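You operate a simulated robot arm through the tools that you are given. There is no shell and no other tool.

The job below is to be done with a simulated robot arm. You get a single attempt, and the scene is never put back.

TASK
Fill the gear case from the tub till oil runs at the level hole.
Fine: then spout parked, level plug and filler lid shut once it stops. Where these are worked on the way, their far stop is far enough and under half their travel is too little: level plug.

The check looks at the end state, three seconds after you hand in, the way a careful person would. Anything else that was tipped, shoved, dropped, spilled or broken makes it a failure. A push-on lid holds only when it is set on centred and level and pressed home; a screw cap is set on level and turned clockwise until tight.

THE ROBOT
A 6-joint arm with a two-finger parallel gripper, fixed in place. Base frame: the origin is on the floor under the middle of its stand, x ahead of it, y to its left, z up. Lengths are in mm, angles in degrees, forces in N, time in s.
With the tool pointing down near the work surface it reaches from about 340 to 760 mm from the base axis. Its first joint turns from -66.0 to 66.0 degrees. Payload 2.45 kg.
Tool frame: the origin (TCP) lies between the finger pads and is the grasp point; the fingertips stand 24 mm ahead of it; z points along the fingers, y is the line along which they close. The gripper opens to 68 mm. The fingers are 17 mm wide and 10 mm thick; the gripper's body (40 by 70 mm) begins 41 mm behind the TCP.
Orientation is that of the tool frame in the base frame, as a unit quaternion [w, x, y, z]. With the fingers straight down and closing along the base's y, the tool's x points along the base's -x, its y along +y and its z along -z.

THE INTERFACE
- The arm moves only by the tool servo_tool. Its argument "rows" is a list of rows, each an object (a shift or turn left out is 0, a gripper value left out holds the last) with "slide": the shift along the tool's x, y, z in mm, a list of three; "delta_rot": the turn, a rotation vector about the tool's x, y, z in degrees, a list of three; "hand": the gripper command, from -1 (shut) to 1 (fully open), values between in proportion. In form: [{"slide": [tx, ty, tz], "delta_rot": [ax, ay, az], "hand": hand}, ...]. A call has 1 to 20 rows; each row shifts and turns the commanded pose from where the row before left it, along the tool's axes as they then stand. Rows are played at 5 a second. More than 50 mm and 8.6 degrees between two rows, or a gripper value outside its range, and nothing of the call is played. A pose out of reach is approached as far as the arm can. The call stops where the force on the tool passes 90 N (or 10 N more than at its start, if that is more) or the arm is blocked; 0.2 s more then pass. The fingers move at their own pace (about 108 mm/s each) and stop on an object; they squeeze with about 32 N. The grip force told is the motor's: it shows also when the fingers shut on nothing. Time passes only in rows, and 0.2 s behind the last, so rows that do not move let the fingers close. It gives the time, the measured TCP pose, the force on the tool (base axes), the opening and the grip force at its end, in the units of the frame above (readings bear some noise), with the torque about the TCP (base axes, N m) and any sound that the robot's microphone picked up.
- Cameras (640 x 400 px; columns grow to the right, rows downward): "scene" is fixed at [170.6, 410.2, 1479.7]; the picture's right is [-0.76, -0.65, 0.00], its down [-0.28, 0.33, -0.90] and it looks along [0.59, -0.69, -0.43] (base axes); focal length 214 px, centre (320, 200). "wrist" rides on the gripper at [84, 11, -75] in the tool frame; the picture's right is [-0.13, 0.99, 0.00], its down [-0.60, -0.08, -0.79] and it looks along [-0.79, -0.10, 0.61] (tool axes); focal length 251 px, centre (320, 200). There is no depth. A picture from a camera that has moved, and an enlarged one, comes with that camera's place and axes in the base frame and with its lens.
- camera(camera): a new picture of that camera. It takes no simulated time.
- close_up(camera, box): a new picture of the part [left, top, right, bottom] of that camera's present view, enlarged. It takes no simulated time.
- job_done(): hands the job in; it is judged then, once.

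Places have to be worked out from the pictures, the camera data and where the tool is seen. Open the gripper and draw the arm clear of the work before you hand the job in, unless the task says otherwise.

The tools are called as name(argument=value, ...) on one line, values as JSON. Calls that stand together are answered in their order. servo_tool: Moves the arm, as the interface text tells. Its arguments: {"type":"object","properties":{"rows":{"type":"array","items":{"type":"object","properties":{"slide":{"type":"array","items":{"type":"number"}},"delta_rot":{"type":"array","items":{"type":"number"}},"hand":{"type":"number"}}}}},"required":["rows"]} The other tools are called the same way: camera (camera) takes a picture; close_up (camera, box) takes an enlarged picture of a part of a camera's view; job_done () hands the job in.

At the start:

```text
time_s: 0.0
position: [429.4, 102.4, 1433.5]
tool_rot: [0.0, -0.001, 1.0, 0.0]
wrist_force: [-0.4, 0.7, -0.1]
torque: [-0.03, -0.01, 0.0]
grip_width: 68.2
gripper_force: 0.0
```

scene: 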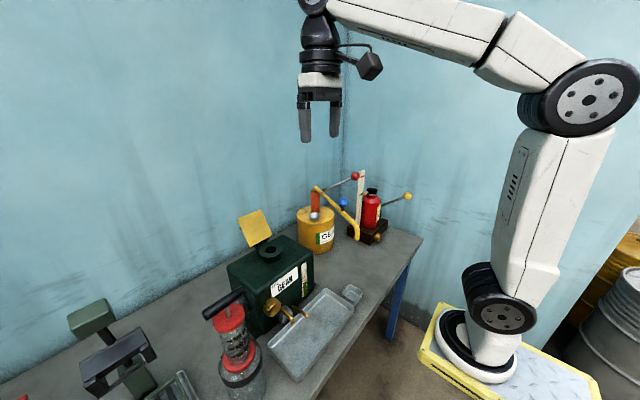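
wrist: 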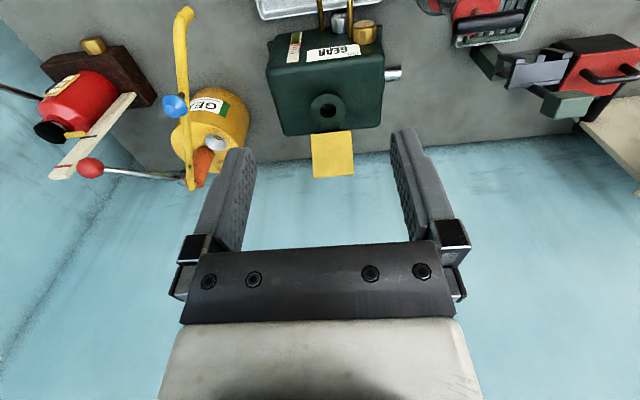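

I'll start by looking closely at the scene from both cameras before moving anything.

close_up(camera="scene", box=[220, 160, 430, 300])

close_up(camera="scene", box=[180, 230, 380, 390])

close_up(camera="wrist", box=[0, 0, 260, 200])

close_up(camera="wrist", box=[240, 0, 440, 190])

```text
2.86 times, centred on (325, 230) of scene
camera zoom: at [170.6, 410.2, 1479.7], right [-0.76, -0.65, 0.0], down [-0.28, 0.33, -0.9], along [0.59, -0.69, -0.43], focal length 613 px, centre (306, 114)
```

zoom: 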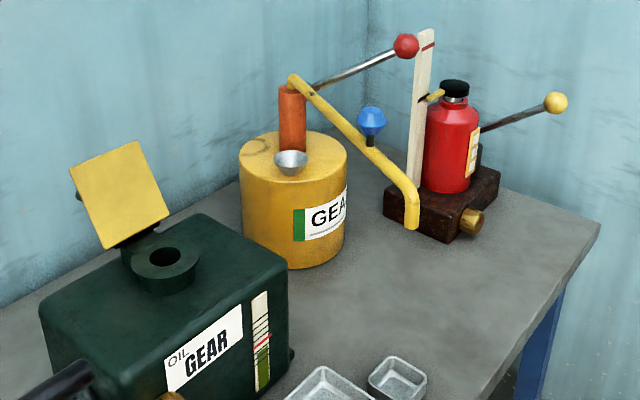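

```text
2.50 times, centred on (280, 310) of scene
camera zoom: at [170.6, 410.2, 1479.7], right [-0.76, -0.65, 0.0], down [-0.28, 0.33, -0.9], along [0.59, -0.69, -0.43], focal length 536 px, centre (420, -75)
```

zoom: 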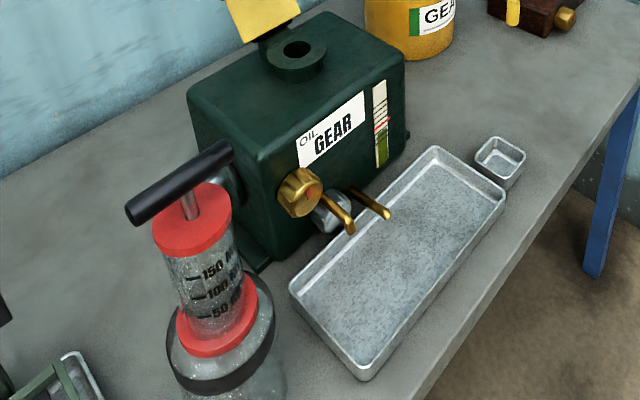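

```text
2.00 times, centred on (130, 100) of wrist
camera zoom: at [345.8, 112.3, 1509.8], right [0.13, 0.99, 0.0], down [0.6, -0.08, 0.79], along [0.79, -0.1, -0.61], focal length 503 px, centre (700, 400)
```

zoom: 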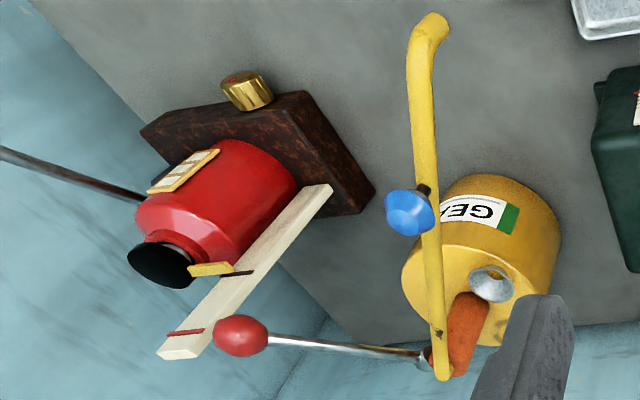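

```text
2.11 times, centred on (340, 95) of wrist
camera zoom: at [345.8, 112.3, 1509.8], right [0.13, 0.99, 0.0], down [0.6, -0.08, 0.79], along [0.79, -0.1, -0.61], focal length 529 px, centre (278, 421)
```

zoom: 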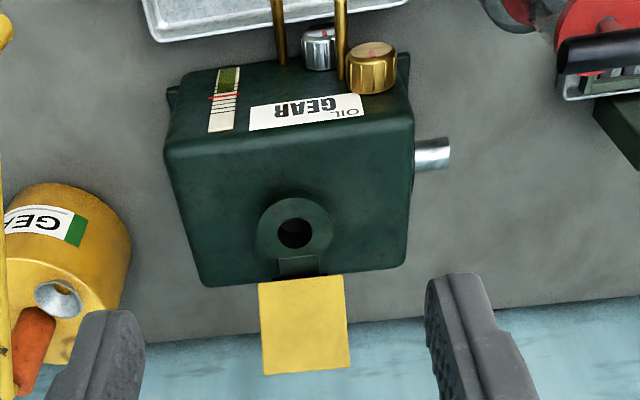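

The open yellow flap sits behind the filler neck at about (641, 92, 1050). The spout arm pivots near (787, -277) on the tub. I'll lower the gripper in clear air for a better wrist view of the case front.

servo_tool(rows=[{"slide": [10, 0, 40]}, {"slide": [10, 0, 40]}, {"slide": [10, 0, 40]}, {"slide": [0, 0, 40]}, {"slide": [0, 0, 20]}])

camera(camera="wrist")

close_up(camera="wrist", box=[200, 0, 440, 150])

close_up(camera="scene", box=[230, 250, 370, 340])

```text
time_s: 1.2
position: [398.9, 102.6, 1255.0]
tool_rot: [0.001, 0.001, 1.0, 0.0]
wrist_force: [0.3, 0.5, 0.2]
torque: [0.01, -0.01, -0.03]
grip_width: 68.0
gripper_force: 0.1
```

```text
taken
camera wrist: at [314.9, 113.6, 1330.4], right [0.13, 0.99, 0.0], down [0.6, -0.08, 0.79], along [0.79, -0.1, -0.61], focal length 251 px, centre (320, 200)
```

wrist: 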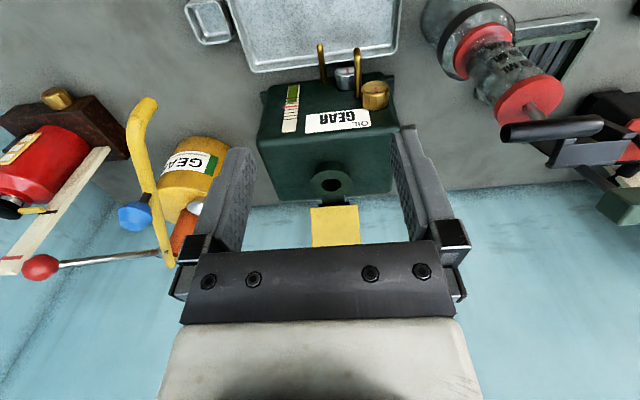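

```text
2.67 times, centred on (320, 75) of wrist
camera zoom: at [314.9, 113.6, 1330.4], right [0.13, 0.99, 0.0], down [0.6, -0.08, 0.79], along [0.79, -0.1, -0.61], focal length 670 px, centre (320, 533)
```

zoom: 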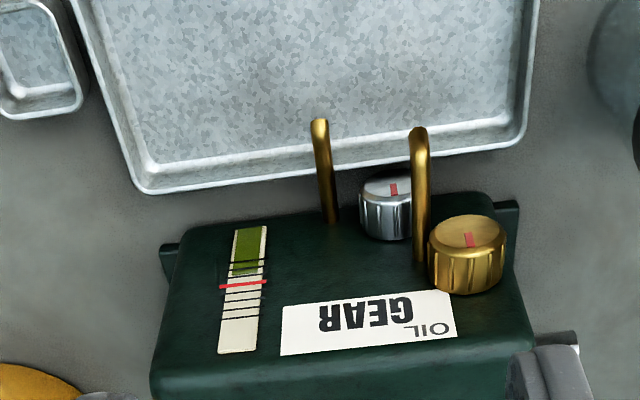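

```text
4.44 times, centred on (300, 295) of scene
camera zoom: at [170.6, 410.2, 1479.7], right [-0.76, -0.65, 0.0], down [-0.28, 0.33, -0.9], along [0.59, -0.69, -0.43], focal length 953 px, centre (409, -222)
```

zoom: 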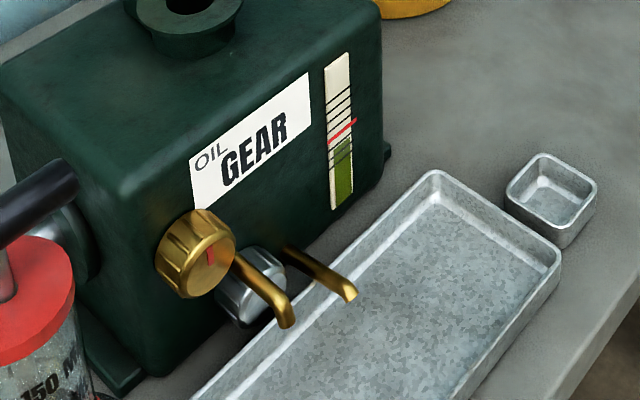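

The knob by the upper pipe, near the red line (z about 920), is brass. The grey knob sits lower, by the lower pipe. I'll go closer with a slight tilt to see the front panel square on.

servo_tool(rows=[{"slide": [12, 8, 42]}, {"slide": [12, 8, 42]}, {"slide": [12, 8, 42]}, {"slide": [12, 8, 42]}, {"slide": [6, 8, 42]}, {"delta_rot": [0, -8, 0]}, {"delta_rot": [0, -8, 0]}])

camera(camera="wrist")

close_up(camera="wrist", box=[220, 0, 460, 150])

camera(camera="scene")

```text
time_s: 2.8
position: [347.9, 146.0, 1044.5]
tool_rot: [0.139, 0.0, 0.99, 0.0]
wrist_force: [-0.3, 0.8, -0.2]
torque: [-0.01, 0.0, 0.0]
grip_width: 67.8
gripper_force: 0.0
out of reach, approached as far as the arm can: row 7
```

```text
taken
camera wrist: at [246.8, 156.1, 1094.1], right [0.12, 0.99, 0.04], down [0.36, -0.08, 0.93], along [0.92, -0.1, -0.37], focal length 251 px, centre (320, 200)
```

wrist: 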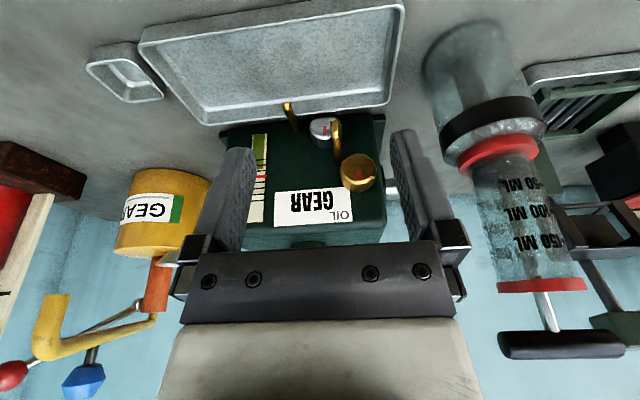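

```text
2.67 times, centred on (340, 75) of wrist
camera zoom: at [246.8, 156.1, 1094.1], right [0.12, 0.99, 0.04], down [0.36, -0.08, 0.93], along [0.92, -0.1, -0.37], focal length 670 px, centre (267, 533)
```

zoom: 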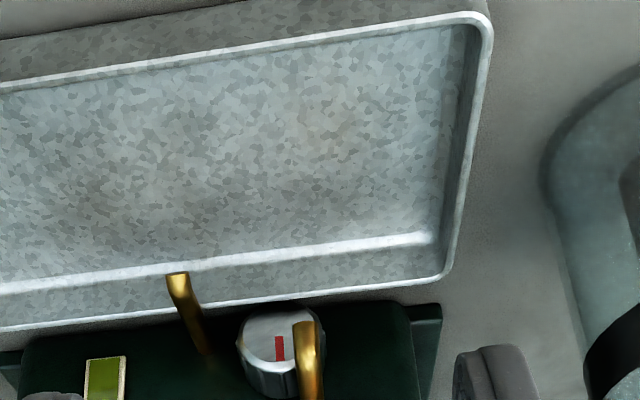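

```text
taken
```

scene: 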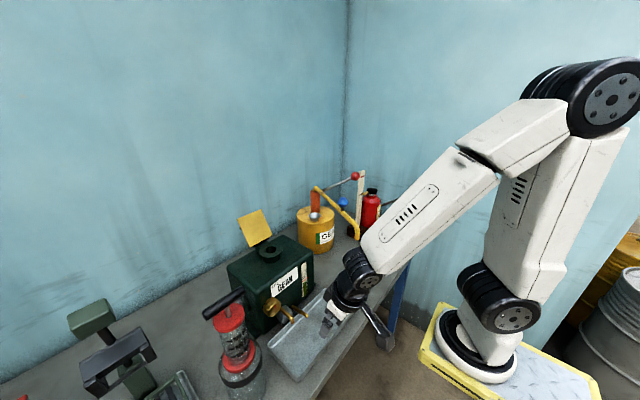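

Now a close-up of the knobs, gauge and pipes, plus one of the spout on the left.

close_up(camera="wrist", box=[220, 80, 420, 250])

close_up(camera="wrist", box=[0, 130, 240, 400])

```text
2.35 times, centred on (320, 165) of wrist
camera zoom: at [246.8, 156.1, 1094.1], right [0.12, 0.99, 0.04], down [0.36, -0.08, 0.93], along [0.92, -0.1, -0.37], focal length 592 px, centre (320, 282)
```

zoom: 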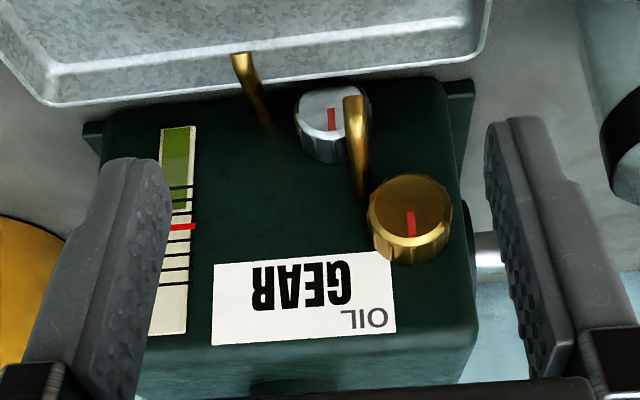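

```text
1.48 times, centred on (120, 265) of wrist
camera zoom: at [246.8, 156.1, 1094.1], right [0.12, 0.99, 0.04], down [0.36, -0.08, 0.93], along [0.92, -0.1, -0.37], focal length 372 px, centre (616, 104)
```

zoom: 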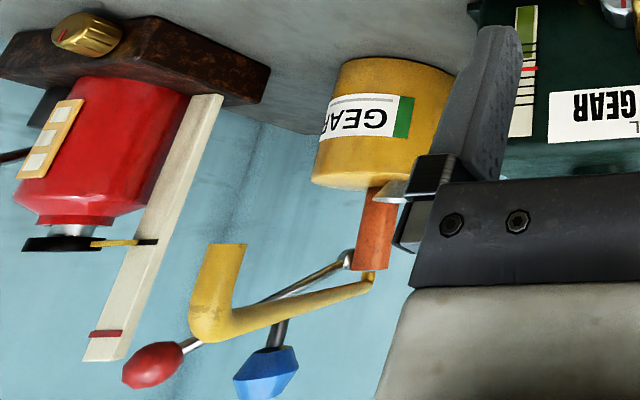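

The upper pipe leaves the wall at about (562, 148, 914). The brass knob beside it has its face at about (535, 176, 939) and a diameter of about 42 mm, so I take it as the level plug. I'll move forward and tilt the tool 45° to check that I can reach it with the fingers closing along y.

servo_tool(rows=[{"slide": [-36, 10, 8]}, {"slide": [-36, 10, 8]}, {"slide": [-36, 10, 8]}, {"delta_rot": [0, -7.25, 0]}, {"delta_rot": [0, -7.25, 0]}, {"delta_rot": [0, -7.25, 0]}, {"delta_rot": [0, -7.25, 0]}, {}])

camera(camera="wrist")

camera(camera="scene")

```text
time_s: 4.6
position: [460.7, 173.2, 1051.8]
tool_rot: [0.383, 0.0, 0.924, 0.0]
wrist_force: [-0.2, -0.6, -0.1]
torque: [0.02, -0.02, -0.02]
grip_width: 68.0
gripper_force: 0.0
```

```text
taken
camera wrist: at [347.9, 184.0, 1045.7], right [0.09, 0.99, 0.09], down [-0.13, -0.08, 0.99], along [0.99, -0.1, 0.13], focal length 251 px, centre (320, 200)
```

wrist: 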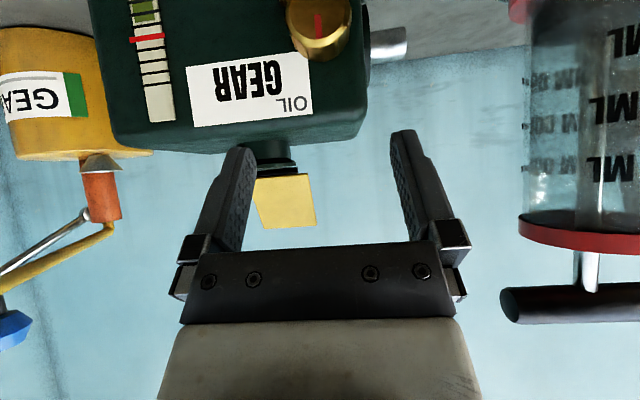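

```text
taken
```

scene: 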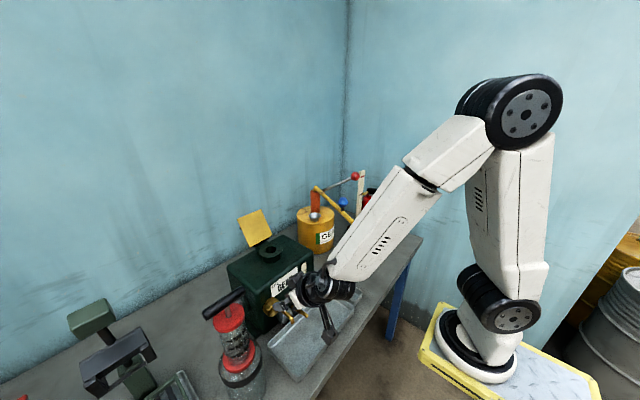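

The 45° tilt is reachable. Here's a close-up of the knob through the wrist camera to refine its position.

close_up(camera="wrist", box=[250, 0, 410, 100])

servo_tool(rows=[{"slide": [20, 2, 10]}, {"slide": [20, 0, 10]}, {"slide": [15, 0, 5]}])

camera(camera="wrist")

```text
4.00 times, centred on (330, 50) of wrist
camera zoom: at [347.9, 184.0, 1045.7], right [0.09, 0.99, 0.09], down [-0.13, -0.08, 0.99], along [0.99, -0.1, 0.13], focal length 1006 px, centre (280, 800)
```

zoom: 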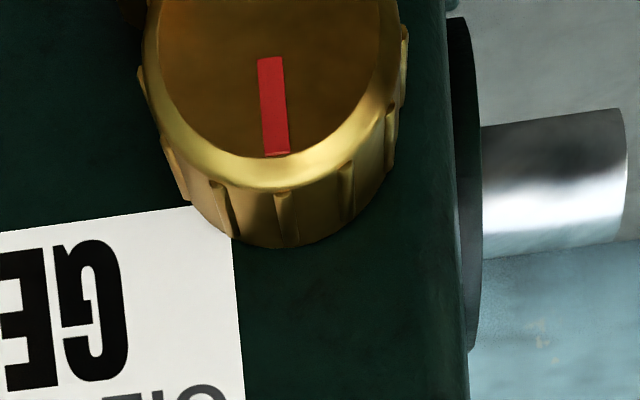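

```text
time_s: 5.4
position: [441.3, 175.8, 996.4]
tool_rot: [0.383, 0.001, 0.924, 0.0]
wrist_force: [0.5, 0.7, -0.5]
torque: [0.03, 0.02, -0.03]
grip_width: 68.1
gripper_force: 0.0
```

```text
taken
camera wrist: at [328.4, 186.4, 989.8], right [0.09, 0.99, 0.09], down [-0.13, -0.08, 0.99], along [0.99, -0.1, 0.13], focal length 251 px, centre (320, 200)
```

wrist: 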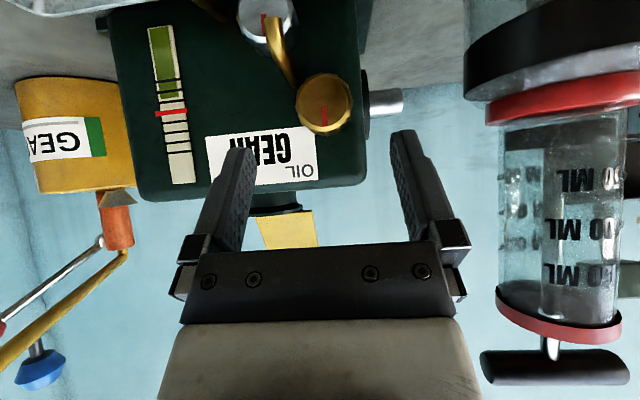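

The knob, pipe and gauge are now all in view, so I'll zoom in on them.

close_up(camera="wrist", box=[210, 0, 410, 150])

close_up(camera="wrist", box=[440, 0, 640, 150])

```text
2.67 times, centred on (310, 75) of wrist
camera zoom: at [328.4, 186.4, 989.8], right [0.09, 0.99, 0.09], down [-0.13, -0.08, 0.99], along [0.99, -0.1, 0.13], focal length 670 px, centre (347, 533)
```

zoom: 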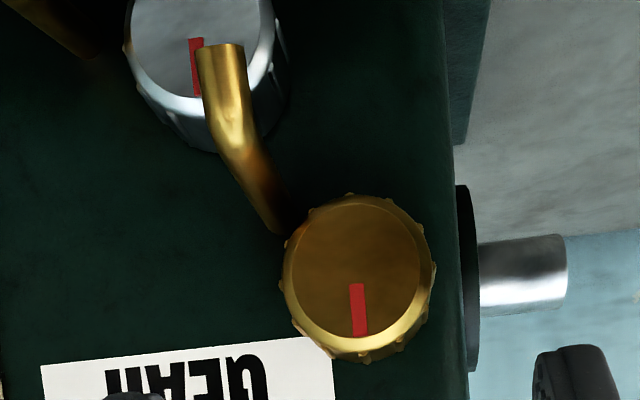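

```text
2.67 times, centred on (540, 75) of wrist
camera zoom: at [328.4, 186.4, 989.8], right [0.09, 0.99, 0.09], down [-0.13, -0.08, 0.99], along [0.99, -0.1, 0.13], focal length 670 px, centre (-267, 533)
```

zoom: 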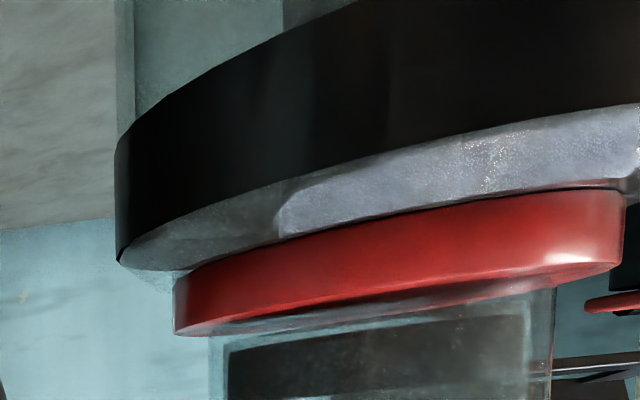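

The knob centre comes out at about (535, 175.5, 938). It has a 22 mm radius and the mark points up. I'll tilt to 65° and stage 60 mm short of it, clear of the pipe and jar.

servo_tool(rows=[{"delta_rot": [0, -6.67, 0]}, {"delta_rot": [0, -6.67, 0]}, {"delta_rot": [0, -6.66, 0]}, {"slide": [4.6, 0, 21.3]}, {"slide": [4.6, 0, 21.3]}, {}])

camera(camera="wrist")

close_up(camera="scene", box=[220, 220, 380, 380])

```text
time_s: 6.8
position: [484.2, 191.7, 992.4]
tool_rot: [0.536, -0.002, 0.844, -0.003]
wrist_force: [-0.2, -0.5, 0.2]
torque: [0.02, -0.02, 0.01]
grip_width: 68.1
gripper_force: 0.0
out of reach, approached as far as the arm can: row 3, 4, 5
```

```text
taken
camera wrist: at [380.8, 202.3, 948.7], right [0.06, 0.99, 0.11], down [-0.46, -0.07, 0.88], along [0.89, -0.1, 0.45], focal length 251 px, centre (320, 200)
```

wrist: 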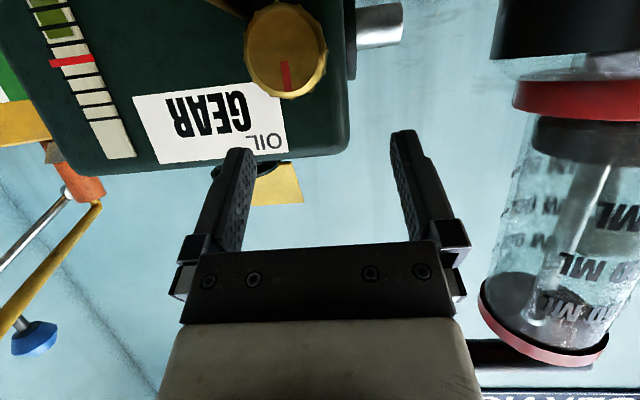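

```text
2.50 times, centred on (300, 300) of scene
camera zoom: at [170.6, 410.2, 1479.7], right [-0.76, -0.65, 0.0], down [-0.28, 0.33, -0.9], along [0.59, -0.69, -0.43], focal length 536 px, centre (370, -50)
```

zoom: 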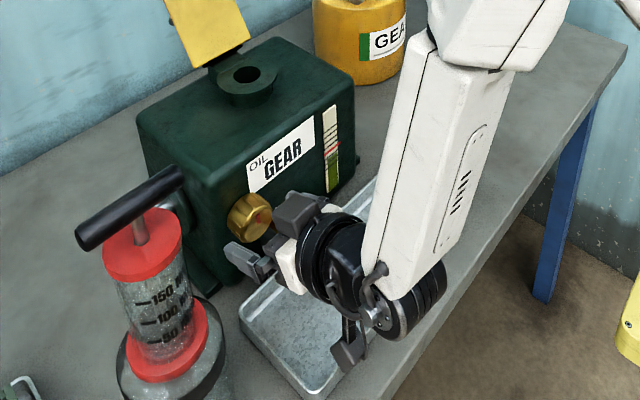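

That staging pose was a bit too close to the base for the arm, which stopped at (484, 192, 992). I'll advance 25 mm along the tool and read whether it settles on the commanded line.

servo_tool(rows=[{"slide": [0, 0, 12]}, {"slide": [0, 0, 13]}, {}, {}])

camera(camera="wrist")

```text
time_s: 7.8
position: [507.0, 190.8, 982.7]
tool_rot: [0.537, 0.0, 0.844, -0.003]
wrist_force: [-0.3, -0.2, 0.1]
torque: [0.03, 0.0, 0.03]
grip_width: 67.9
gripper_force: 0.1
```

```text
taken
camera wrist: at [404.1, 200.8, 938.3], right [0.06, 0.99, 0.11], down [-0.46, -0.07, 0.88], along [0.89, -0.1, 0.45], focal length 251 px, centre (320, 200)
```

wrist: 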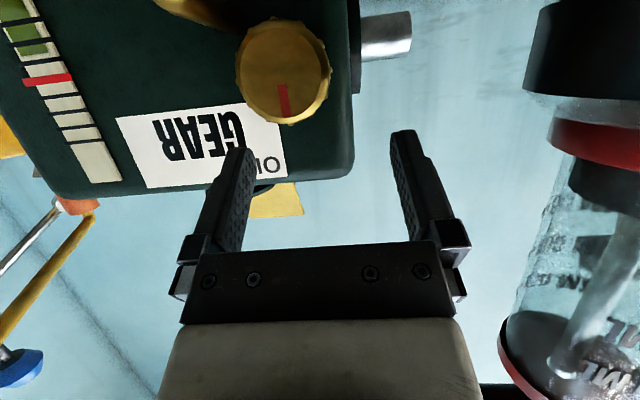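

The arm accepted that move, and the commanded pose has been reset to the measured one. Next I'll shift to the line through the knob axis, 28 mm short of the grip point.

servo_tool(rows=[{"slide": [0, -8, 0]}, {"slide": [8, -7.3, 3]}, {"slide": [8, 0, 3]}, {"slide": [8, 0, 3]}, {}])

camera(camera="wrist")

```text
time_s: 9.0
position: [516.7, 189.5, 975.1]
tool_rot: [0.537, 0.0, 0.844, -0.004]
wrist_force: [-0.1, -0.5, 0.2]
torque: [-0.01, 0.0, -0.02]
grip_width: 68.0
gripper_force: 0.0
out of reach, approached as far as the arm can: row 1, 2, 3, 4
```

```text
taken
camera wrist: at [413.1, 200.7, 931.2], right [0.06, 0.99, 0.11], down [-0.46, -0.07, 0.88], along [0.89, -0.1, 0.45], focal length 251 px, centre (320, 200)
```

wrist: 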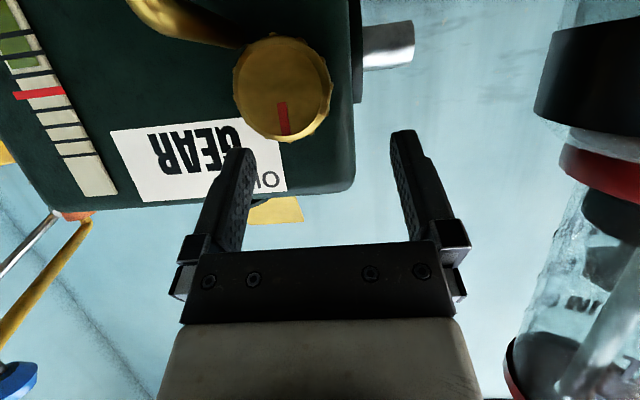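

At 65° the arm is too close to its own base here. I'll back off slightly, reduce the tilt to 50°, and line up again 28 mm short of the knob.

servo_tool(rows=[{"slide": [0, 0, -12]}, {"delta_rot": [0, 7.5, 0]}, {"delta_rot": [0, 7.5, 0]}, {"slide": [0, -7, 0]}, {"slide": [6, -7, 6]}, {"slide": [6, 0, 6]}, {}])

camera(camera="wrist")

```text
time_s: 10.6
position: [505.9, 175.0, 962.8]
tool_rot: [0.423, 0.001, 0.906, -0.001]
wrist_force: [0.0, -0.5, 0.0]
torque: [-0.01, 0.0, 0.02]
grip_width: 68.0
gripper_force: 0.0
```

```text
taken
camera wrist: at [394.7, 187.4, 947.2], right [0.08, 0.99, 0.1], down [-0.22, -0.08, 0.97], along [0.97, -0.1, 0.21], focal length 251 px, centre (320, 200)
```

wrist: 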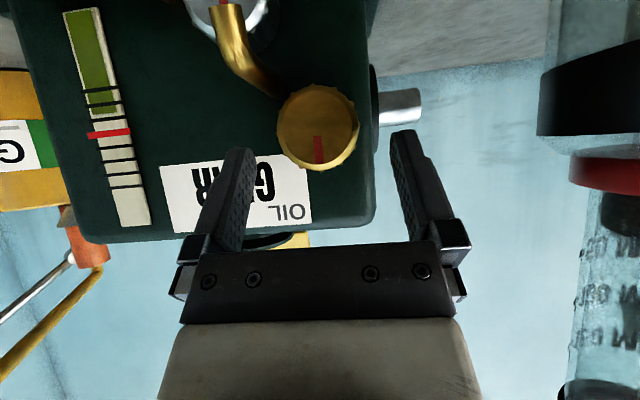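

The 50° pose is reached, and the knob is centred between the fingers at about (535, 175.6, 937.5). I'll advance about 28 mm onto it and close the gripper.

servo_tool(rows=[{"slide": [-4.5, 0.5, 8]}, {"slide": [0, 0, 10]}, {"slide": [0, 0, 10]}, {"hand": -1}, {"hand": -1}, {"hand": -1}, {"hand": -1}])

camera(camera="wrist")

close_up(camera="scene", box=[220, 250, 340, 340])

```text
time_s: 12.2
position: [531.7, 176.4, 949.5]
tool_rot: [0.423, 0.002, 0.906, -0.001]
wrist_force: [3.3, -20.2, 2.0]
torque: [-0.22, -0.34, 0.02]
grip_width: 47.7
gripper_force: 44.8
```

```text
taken
camera wrist: at [419.4, 185.9, 932.8], right [0.09, 0.99, 0.1], down [-0.22, -0.08, 0.97], along [0.97, -0.11, 0.21], focal length 251 px, centre (320, 200)
```

wrist: 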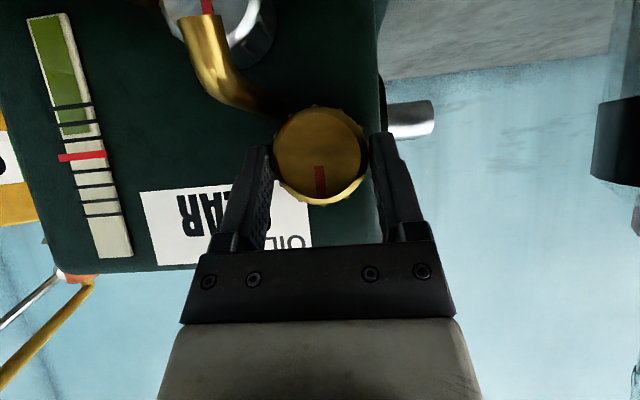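

```text
4.44 times, centred on (280, 295) of scene
camera zoom: at [170.6, 409.6, 1479.8], right [-0.76, -0.65, 0.0], down [-0.28, 0.33, -0.9], along [0.59, -0.69, -0.43], focal length 953 px, centre (498, -222)
```

zoom: 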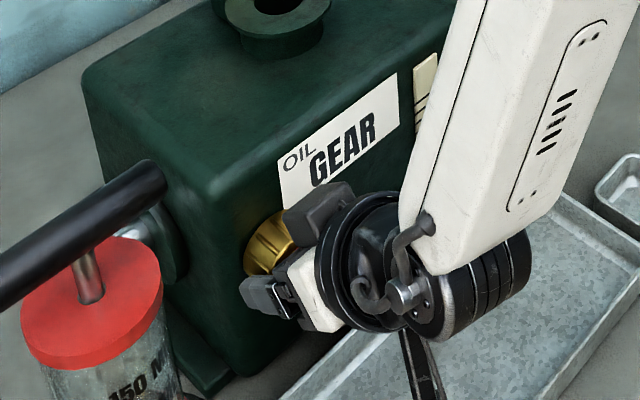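

The grip holds at 47.7 mm, with a small sideways load. I'll relieve it by about 1 mm and try turning the knob anticlockwise 18°, rotating about the knob axis.

servo_tool(rows=[{"slide": [0, -1, 0]}, {"slide": [0, 1.2, 0], "delta_rot": [3.86, 0, -4.6]}, {"slide": [0, 1.2, 0], "delta_rot": [3.86, 0, -4.6]}, {"slide": [0, 1.2, 0], "delta_rot": [3.86, 0, -4.6]}, {}])

camera(camera="wrist")

```text
time_s: 13.4
position: [530.9, 178.7, 949.1]
tool_rot: [0.417, -0.064, 0.895, -0.143]
wrist_force: [5.1, -23.8, -3.7]
torque: [0.82, 0.37, -0.52]
grip_width: 47.5
gripper_force: 45.1
```

```text
taken
camera wrist: at [418.5, 183.9, 930.4], right [0.09, 0.97, -0.21], down [-0.22, 0.23, 0.95], along [0.97, -0.04, 0.23], focal length 251 px, centre (320, 200)
```

wrist: 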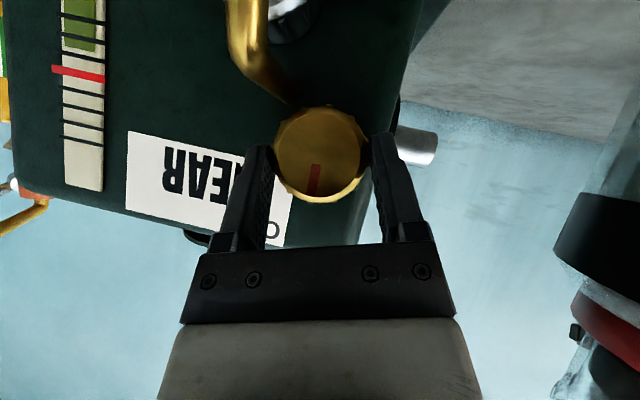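

I'll zoom in to compare the mark's angle against the wall and the fingers, to see whether the knob turned or slipped.

close_up(camera="wrist", box=[220, 80, 420, 230])

```text
2.67 times, centred on (320, 155) of wrist
camera zoom: at [418.5, 183.9, 930.4], right [0.09, 0.97, -0.21], down [-0.22, 0.23, 0.95], along [0.97, -0.04, 0.23], focal length 670 px, centre (320, 320)
```

zoom: 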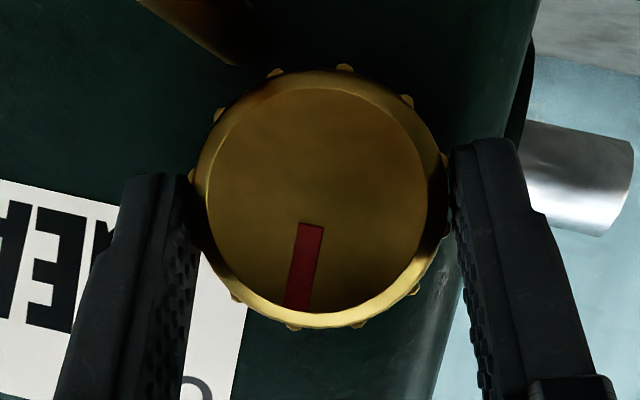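

The mark still points straight up in the world, so the knob slipped in the pads and is at a stop anticlockwise (or very stiff). Keeping the grip, I'll turn the hand back clockwise and watch the mark.

servo_tool(rows=[{"slide": [0, -1.2, 0], "delta_rot": [-3.86, 0, 4.6]}, {"slide": [0, -1.2, 0], "delta_rot": [-3.86, 0, 4.6]}, {"slide": [0, -1.2, 0], "delta_rot": [-3.86, 0, 4.6]}, {}])

close_up(camera="wrist", box=[220, 80, 420, 230])

```text
time_s: 14.4
position: [530.7, 175.3, 949.6]
tool_rot: [0.422, 0.003, 0.907, 0.0]
wrist_force: [-5.3, -28.7, 0.0]
torque: [-0.32, -0.11, -0.45]
grip_width: 47.5
gripper_force: 45.3
```

```text
2.67 times, centred on (320, 155) of wrist
camera zoom: at [418.5, 186.2, 933.9], right [0.09, 0.99, 0.1], down [-0.22, -0.08, 0.97], along [0.97, -0.11, 0.21], focal length 670 px, centre (320, 320)
```

zoom: 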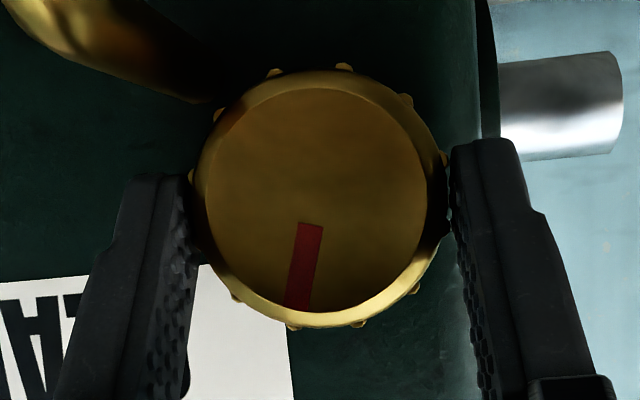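

The mark has swung about 17° clockwise with the hand, so the level plug opens clockwise. I'll check the side load by nudging +2 mm in y. After that I'll release, roll the hand to the anticlockwise side and re-grip for a longer stroke.

servo_tool(rows=[{"slide": [0, 2, 0]}, {}])

```text
time_s: 15.0
position: [529.6, 174.3, 949.4]
tool_rot: [0.422, 0.004, 0.907, -0.002]
wrist_force: [1.3, -36.6, -1.0]
torque: [-0.43, 0.76, 0.22]
grip_width: 47.3
gripper_force: 44.6
```

The side load grew to about -37 N, so the knob centre lies to the -y side of my commanded line. I'll release, roll the hand 45° anticlockwise about the knob axis with fingers open, and shift slightly -y before re-gripping.

servo_tool(rows=[{"hand": 1}, {"hand": 1}, {"slide": [0, -2, 0], "hand": 1}, {}])

close_up(camera="wrist", box=[200, 60, 440, 240])

```text
time_s: 16.0
position: [530.6, 174.8, 948.6]
tool_rot: [0.423, 0.0, 0.906, 0.0]
wrist_force: [0.3, 0.0, -0.4]
torque: [0.01, 0.01, 0.02]
grip_width: 68.2
gripper_force: 0.0
```

```text
2.22 times, centred on (320, 150) of wrist
camera zoom: at [418.6, 186.1, 933.7], right [0.08, 0.99, 0.1], down [-0.22, -0.08, 0.97], along [0.97, -0.1, 0.21], focal length 559 px, centre (320, 311)
```

zoom: 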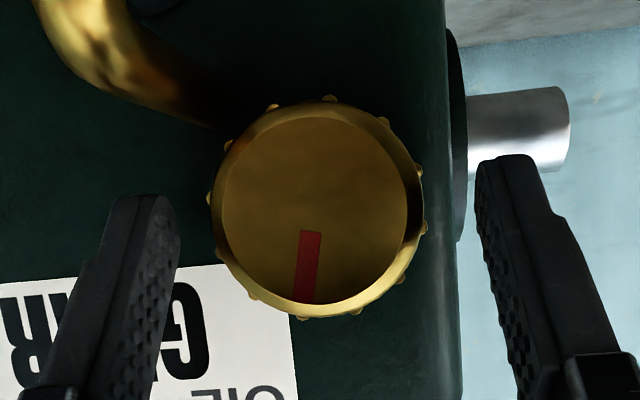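

The fingers are centred within 1 mm and the load has gone to zero. Next I'll roll the open hand 45° anticlockwise about the knob axis in 7.5° steps.

servo_tool(rows=[{"slide": [0, 1.45, 0], "delta_rot": [4.82, 0, -5.745]}, {"slide": [0, 1.45, 0], "delta_rot": [4.82, 0, -5.745]}, {"slide": [0, 1.45, 0], "delta_rot": [4.82, 0, -5.745]}, {"slide": [0, 1.45, 0], "delta_rot": [4.82, 0, -5.745]}, {"slide": [0, 1.45, 0], "delta_rot": [4.82, 0, -5.745]}, {"slide": [0, 1.45, 0], "delta_rot": [4.82, 0, -5.745]}, {}])

camera(camera="wrist")

camera(camera="scene")

```text
time_s: 17.6
position: [529.0, 184.0, 946.7]
tool_rot: [0.391, -0.161, 0.837, -0.349]
wrist_force: [0.4, 0.1, -0.4]
torque: [-0.01, 0.01, -0.03]
grip_width: 68.1
gripper_force: 0.1
```

```text
taken
camera wrist: at [417.8, 180.2, 928.3], right [0.08, 0.77, -0.63], down [-0.22, 0.63, 0.74], along [0.97, 0.08, 0.22], focal length 251 px, centre (320, 200)
```

wrist: 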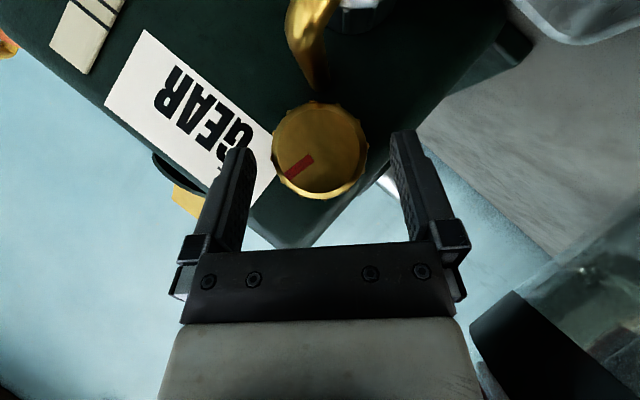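

```text
taken
```

scene: 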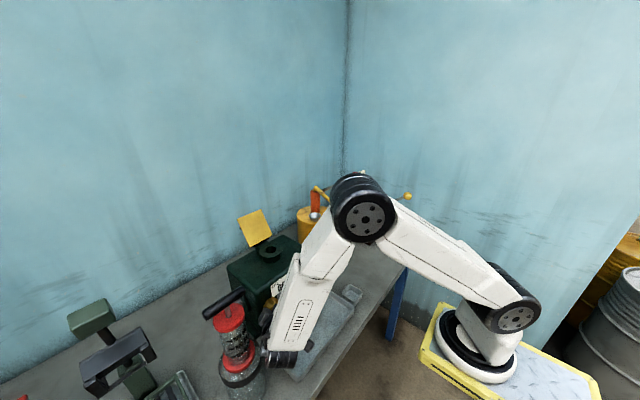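

The roll was clean with no contact. Now I'll grip and turn clockwise 45° about the knob axis.

servo_tool(rows=[{"hand": -1}, {"hand": -1}, {"hand": -1}, {"slide": [0, -1.2, 0], "delta_rot": [-4.18, 0, 4.98]}, {"slide": [0, -1.2, 0], "delta_rot": [-4.18, 0, 4.98]}, {"slide": [0, -1.2, 0], "delta_rot": [-4.18, 0, 4.98]}, {"slide": [0, -1.2, 0], "delta_rot": [-4.18, 0, 4.98]}, {"slide": [0, -1.2, 0], "delta_rot": [-4.18, 0, 4.98]}, {"slide": [0, -1.2, 0], "delta_rot": [-4.18, 0, 4.98]}, {"slide": [0, -1.2, 0], "delta_rot": [-4.18, 0, 4.98]}, {}])

camera(camera="wrist")

```text
time_s: 20.0
position: [529.8, 175.1, 951.3]
tool_rot: [0.422, 0.006, 0.907, 0.003]
wrist_force: [-10.0, -30.4, 13.3]
torque: [-0.43, -0.14, -0.34]
grip_width: 47.2
gripper_force: 45.3
```

```text
taken
camera wrist: at [418.0, 186.4, 935.4], right [0.09, 0.99, 0.11], down [-0.22, -0.09, 0.97], along [0.97, -0.11, 0.21], focal length 251 px, centre (320, 200)
```

wrist: 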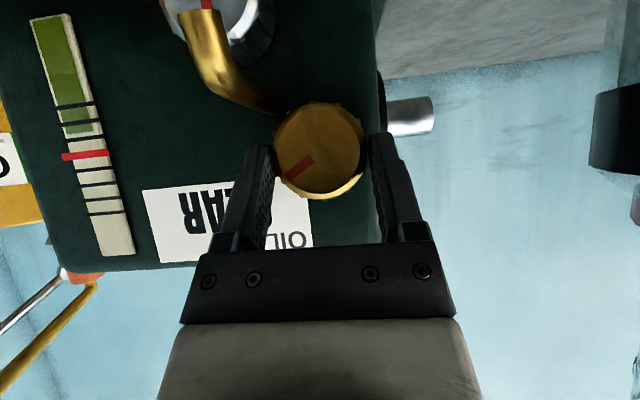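

The knob is now about 62° clockwise and the gauge level is unchanged, so it isn't draining. I'll release, roll back 45° anticlockwise, and take another stroke.

servo_tool(rows=[{"hand": 1}, {"hand": 1}, {"slide": [0, 1.45, 0], "delta_rot": [4.82, 0, -5.745]}, {"slide": [0, 1.45, 0], "delta_rot": [4.82, 0, -5.745]}, {"slide": [0, 1.45, 0], "delta_rot": [4.82, 0, -5.745]}, {"slide": [0, 1.45, 0], "delta_rot": [4.82, 0, -5.745]}, {"slide": [0, 1.45, 0], "delta_rot": [4.82, 0, -5.745]}, {"slide": [0, 1.45, 0], "delta_rot": [4.82, 0, -5.745]}, {}])

camera(camera="wrist")

```text
time_s: 22.0
position: [529.3, 184.4, 948.7]
tool_rot: [0.39, -0.161, 0.839, -0.344]
wrist_force: [0.1, 0.9, -0.1]
torque: [0.03, -0.03, -0.02]
grip_width: 68.1
gripper_force: 0.0
```

```text
taken
camera wrist: at [417.9, 180.1, 929.0], right [0.08, 0.78, -0.63], down [-0.22, 0.63, 0.75], along [0.97, 0.07, 0.22], focal length 251 px, centre (320, 200)
```

wrist: 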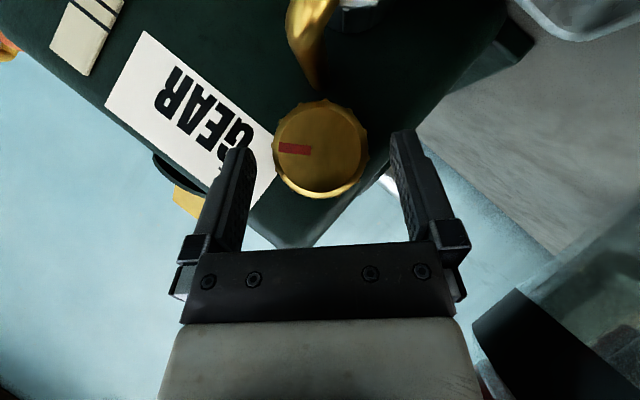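

The mark now stands about 51° clockwise from up. I'll grip and make the second clockwise stroke of about 45°.

servo_tool(rows=[{"hand": -1}, {"hand": -1}, {"hand": -1}, {"hand": -1}, {"slide": [0, -1.2, 0], "delta_rot": [-4.18, 0, 4.98]}, {"slide": [0, -1.2, 0], "delta_rot": [-4.18, 0, 4.98]}, {"slide": [0, -1.2, 0], "delta_rot": [-4.18, 0, 4.98]}, {"slide": [0, -1.2, 0], "delta_rot": [-4.18, 0, 4.98]}, {"slide": [0, -1.2, 0], "delta_rot": [-4.18, 0, 4.98]}, {"slide": [0, -1.2, 0], "delta_rot": [-4.18, 0, 4.98]}, {"slide": [0, -1.2, 0], "delta_rot": [-4.18, 0, 4.98]}, {}])

camera(camera="wrist")

```text
time_s: 24.6
position: [530.6, 174.7, 950.7]
tool_rot: [0.422, 0.005, 0.907, 0.008]
wrist_force: [-14.5, -23.1, 16.4]
torque: [-0.31, 0.8, -0.03]
grip_width: 46.9
gripper_force: 45.2
```

```text
taken
camera wrist: at [417.9, 186.0, 935.8], right [0.09, 0.99, 0.12], down [-0.22, -0.1, 0.97], along [0.97, -0.11, 0.21], focal length 251 px, centre (320, 200)
```

wrist: 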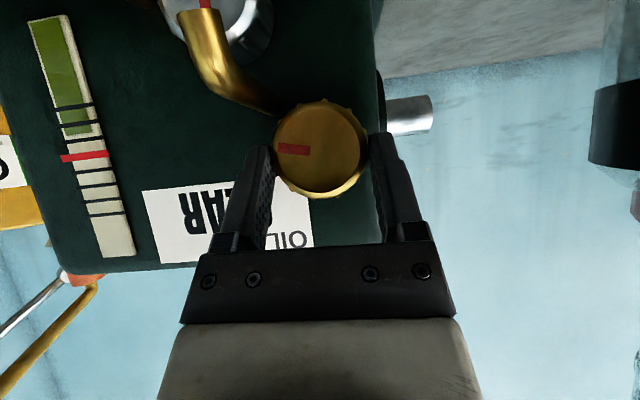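

The mark is now about 95–100° clockwise, still with no stop felt. I'll release, roll back and take another stroke.

servo_tool(rows=[{"hand": 1}, {"hand": 1}, {"slide": [0, 1.45, 0], "delta_rot": [4.82, 0, -5.745]}, {"slide": [0, 1.45, 0], "delta_rot": [4.82, 0, -5.745]}, {"slide": [0, 1.45, 0], "delta_rot": [4.82, 0, -5.745]}, {"slide": [0, 1.45, 0], "delta_rot": [4.82, 0, -5.745]}, {"slide": [0, 1.45, 0], "delta_rot": [4.82, 0, -5.745]}, {"slide": [0, 1.45, 0], "delta_rot": [4.82, 0, -5.745]}, {"hand": -1}, {"hand": -1}, {"hand": -1}, {"hand": -1}])

camera(camera="wrist")

```text
time_s: 27.2
position: [530.0, 184.8, 948.7]
tool_rot: [0.39, -0.16, 0.841, -0.339]
wrist_force: [5.4, 10.4, -18.3]
torque: [0.27, -0.11, 0.02]
grip_width: 47.0
gripper_force: 45.3
```

```text
taken
camera wrist: at [418.6, 180.9, 930.0], right [0.08, 0.78, -0.62], down [-0.22, 0.62, 0.75], along [0.97, 0.07, 0.22], focal length 251 px, centre (320, 200)
```

wrist: 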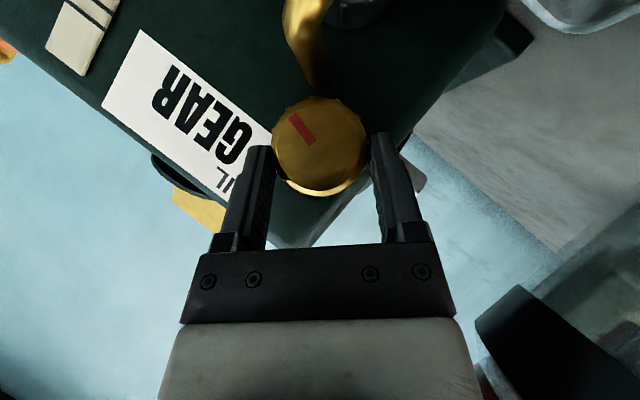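

It's gripped with the mark near 100°. Here's the next clockwise stroke of about 45°.

servo_tool(rows=[{"slide": [0, -1.2, 0], "delta_rot": [-4.18, 0, 4.98]}, {"slide": [0, -1.2, 0], "delta_rot": [-4.18, 0, 4.98]}, {"slide": [0, -1.2, 0], "delta_rot": [-4.18, 0, 4.98]}, {"slide": [0, -1.2, 0], "delta_rot": [-4.18, 0, 4.98]}, {"slide": [0, -1.2, 0], "delta_rot": [-4.18, 0, 4.98]}, {"slide": [0, -1.2, 0], "delta_rot": [-4.18, 0, 4.98]}, {"slide": [0, -1.2, 0], "delta_rot": [-4.18, 0, 4.98]}, {}])

camera(camera="wrist")

```text
time_s: 29.0
position: [530.3, 174.1, 953.8]
tool_rot: [0.425, 0.007, 0.905, 0.012]
wrist_force: [9.3, -20.8, 7.4]
torque: [-1.63, -0.48, 0.18]
grip_width: 47.2
gripper_force: 45.0
```

```text
taken
camera wrist: at [419.3, 185.8, 937.9], right [0.09, 0.99, 0.13], down [-0.22, -0.1, 0.97], along [0.97, -0.11, 0.21], focal length 251 px, centre (320, 200)
```

wrist: 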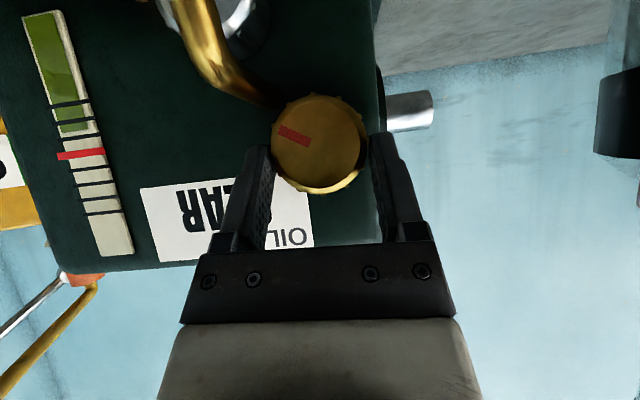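

The resisting torque jumped to 1.6 N·m and the mark stopped near 115°, so the plug is at its far stop and fully open. I'll release, withdraw along the tool axis and rise clear.

servo_tool(rows=[{"hand": 1}, {"hand": 1}, {"slide": [0, 0, -15]}, {"slide": [0, 0, -20]}, {"slide": [-20, 0, -30]}, {"slide": [-25, 0, -30]}, {"slide": [-25, 0, -30]}, {"slide": [-25, 0, -30]}, {"slide": [-25, 0, -30]}, {}])

camera(camera="wrist")

close_up(camera="scene", box=[220, 240, 380, 340])

```text
time_s: 31.2
position: [463.7, 174.1, 1163.7]
tool_rot: [0.422, 0.005, 0.906, 0.012]
wrist_force: [0.4, 0.3, 0.2]
torque: [-0.01, -0.02, -0.03]
grip_width: 68.3
gripper_force: 0.1
```

```text
taken
camera wrist: at [352.5, 183.9, 1149.8], right [0.08, 0.99, 0.12], down [-0.22, -0.1, 0.97], along [0.97, -0.11, 0.21], focal length 251 px, centre (320, 200)
```

wrist: 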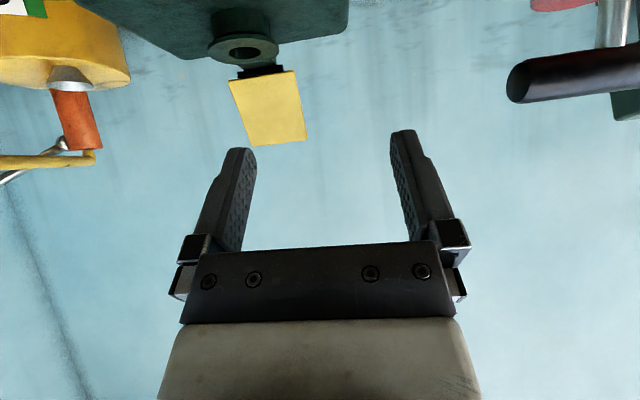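

```text
4.00 times, centred on (300, 290) of scene
camera zoom: at [170.6, 410.2, 1479.7], right [-0.76, -0.65, 0.0], down [-0.28, 0.33, -0.9], along [0.59, -0.69, -0.43], focal length 858 px, centre (400, -160)
```

zoom: 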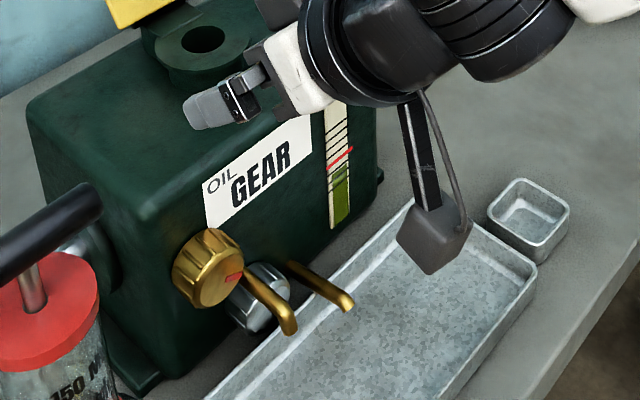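

The plug mark now points right and slightly down, and the gauge is unchanged. I'll rise, straighten the tool to point down, and move over towards the spout for a good look at it.

servo_tool(rows=[{"slide": [-36, 0, -30]}, {"slide": [-36, 0, -30]}, {"slide": [-36, 0, -30]}, {"delta_rot": [0, 7.15, 0]}, {"delta_rot": [0, 7.15, 0]}, {"delta_rot": [0, 7.15, 0]}, {"delta_rot": [0, 7.15, 0]}, {"delta_rot": [0, 7.15, 0]}, {"delta_rot": [0, 7.15, 0]}, {"delta_rot": [0, 7.1, 0]}, {"slide": [5, -45, 0]}, {"slide": [5, -45, 0]}, {"slide": [5, -45, 0]}, {"slide": [5, -45, 0]}, {"slide": [0, -45, 0]}, {}])

camera(camera="wrist")

camera(camera="scene")

```text
time_s: 34.6
position: [443.9, -59.8, 1298.2]
tool_rot: [0.0, -0.001, 1.0, 0.013]
wrist_force: [-0.6, -0.3, -0.1]
torque: [0.02, 0.01, 0.0]
grip_width: 68.1
gripper_force: 0.0
```

```text
taken
camera wrist: at [361.6, -52.4, 1374.7], right [0.13, 0.99, 0.03], down [0.6, -0.1, 0.79], along [0.79, -0.09, -0.61], focal length 251 px, centre (320, 200)
```

wrist: 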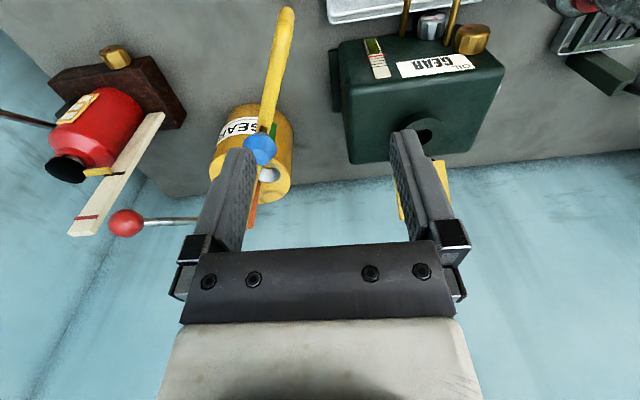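

```text
taken
```

scene: 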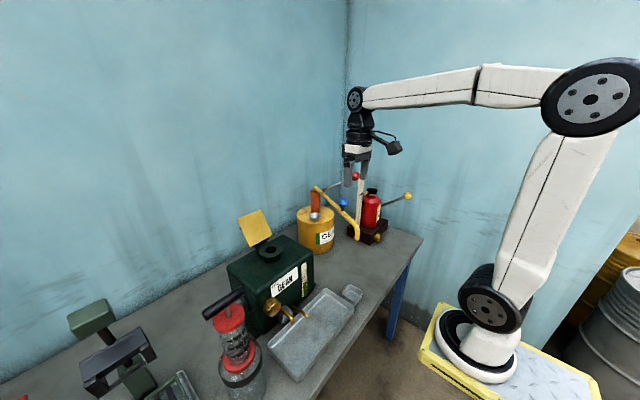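

The blue knob sits on a stem on the spout at about (533, -134, 1162). I'll zoom in to see its shape and the spout's end.

close_up(camera="wrist", box=[180, 0, 340, 220])

close_up(camera="scene", box=[290, 160, 430, 260])

```text
1.82 times, centred on (260, 110) of wrist
camera zoom: at [361.6, -52.4, 1374.7], right [0.13, 0.99, 0.03], down [0.6, -0.1, 0.79], along [0.79, -0.09, -0.61], focal length 457 px, centre (429, 364)
```

zoom: 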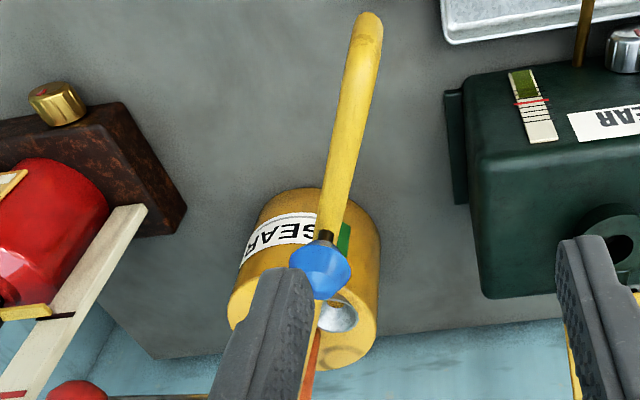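

```text
4.00 times, centred on (360, 210) of scene
camera zoom: at [170.6, 410.1, 1479.7], right [-0.76, -0.65, 0.0], down [-0.28, 0.33, -0.9], along [0.59, -0.69, -0.43], focal length 858 px, centre (160, 160)
```

zoom: 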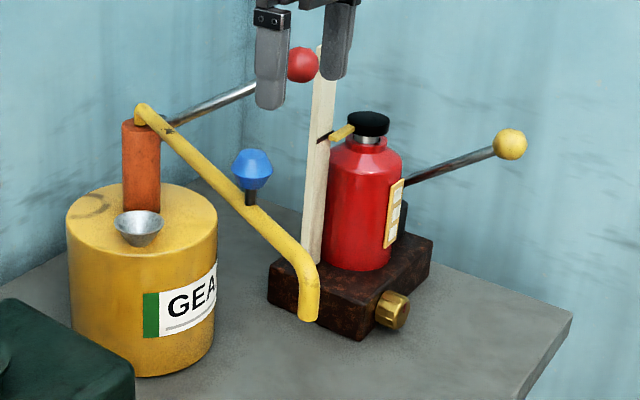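

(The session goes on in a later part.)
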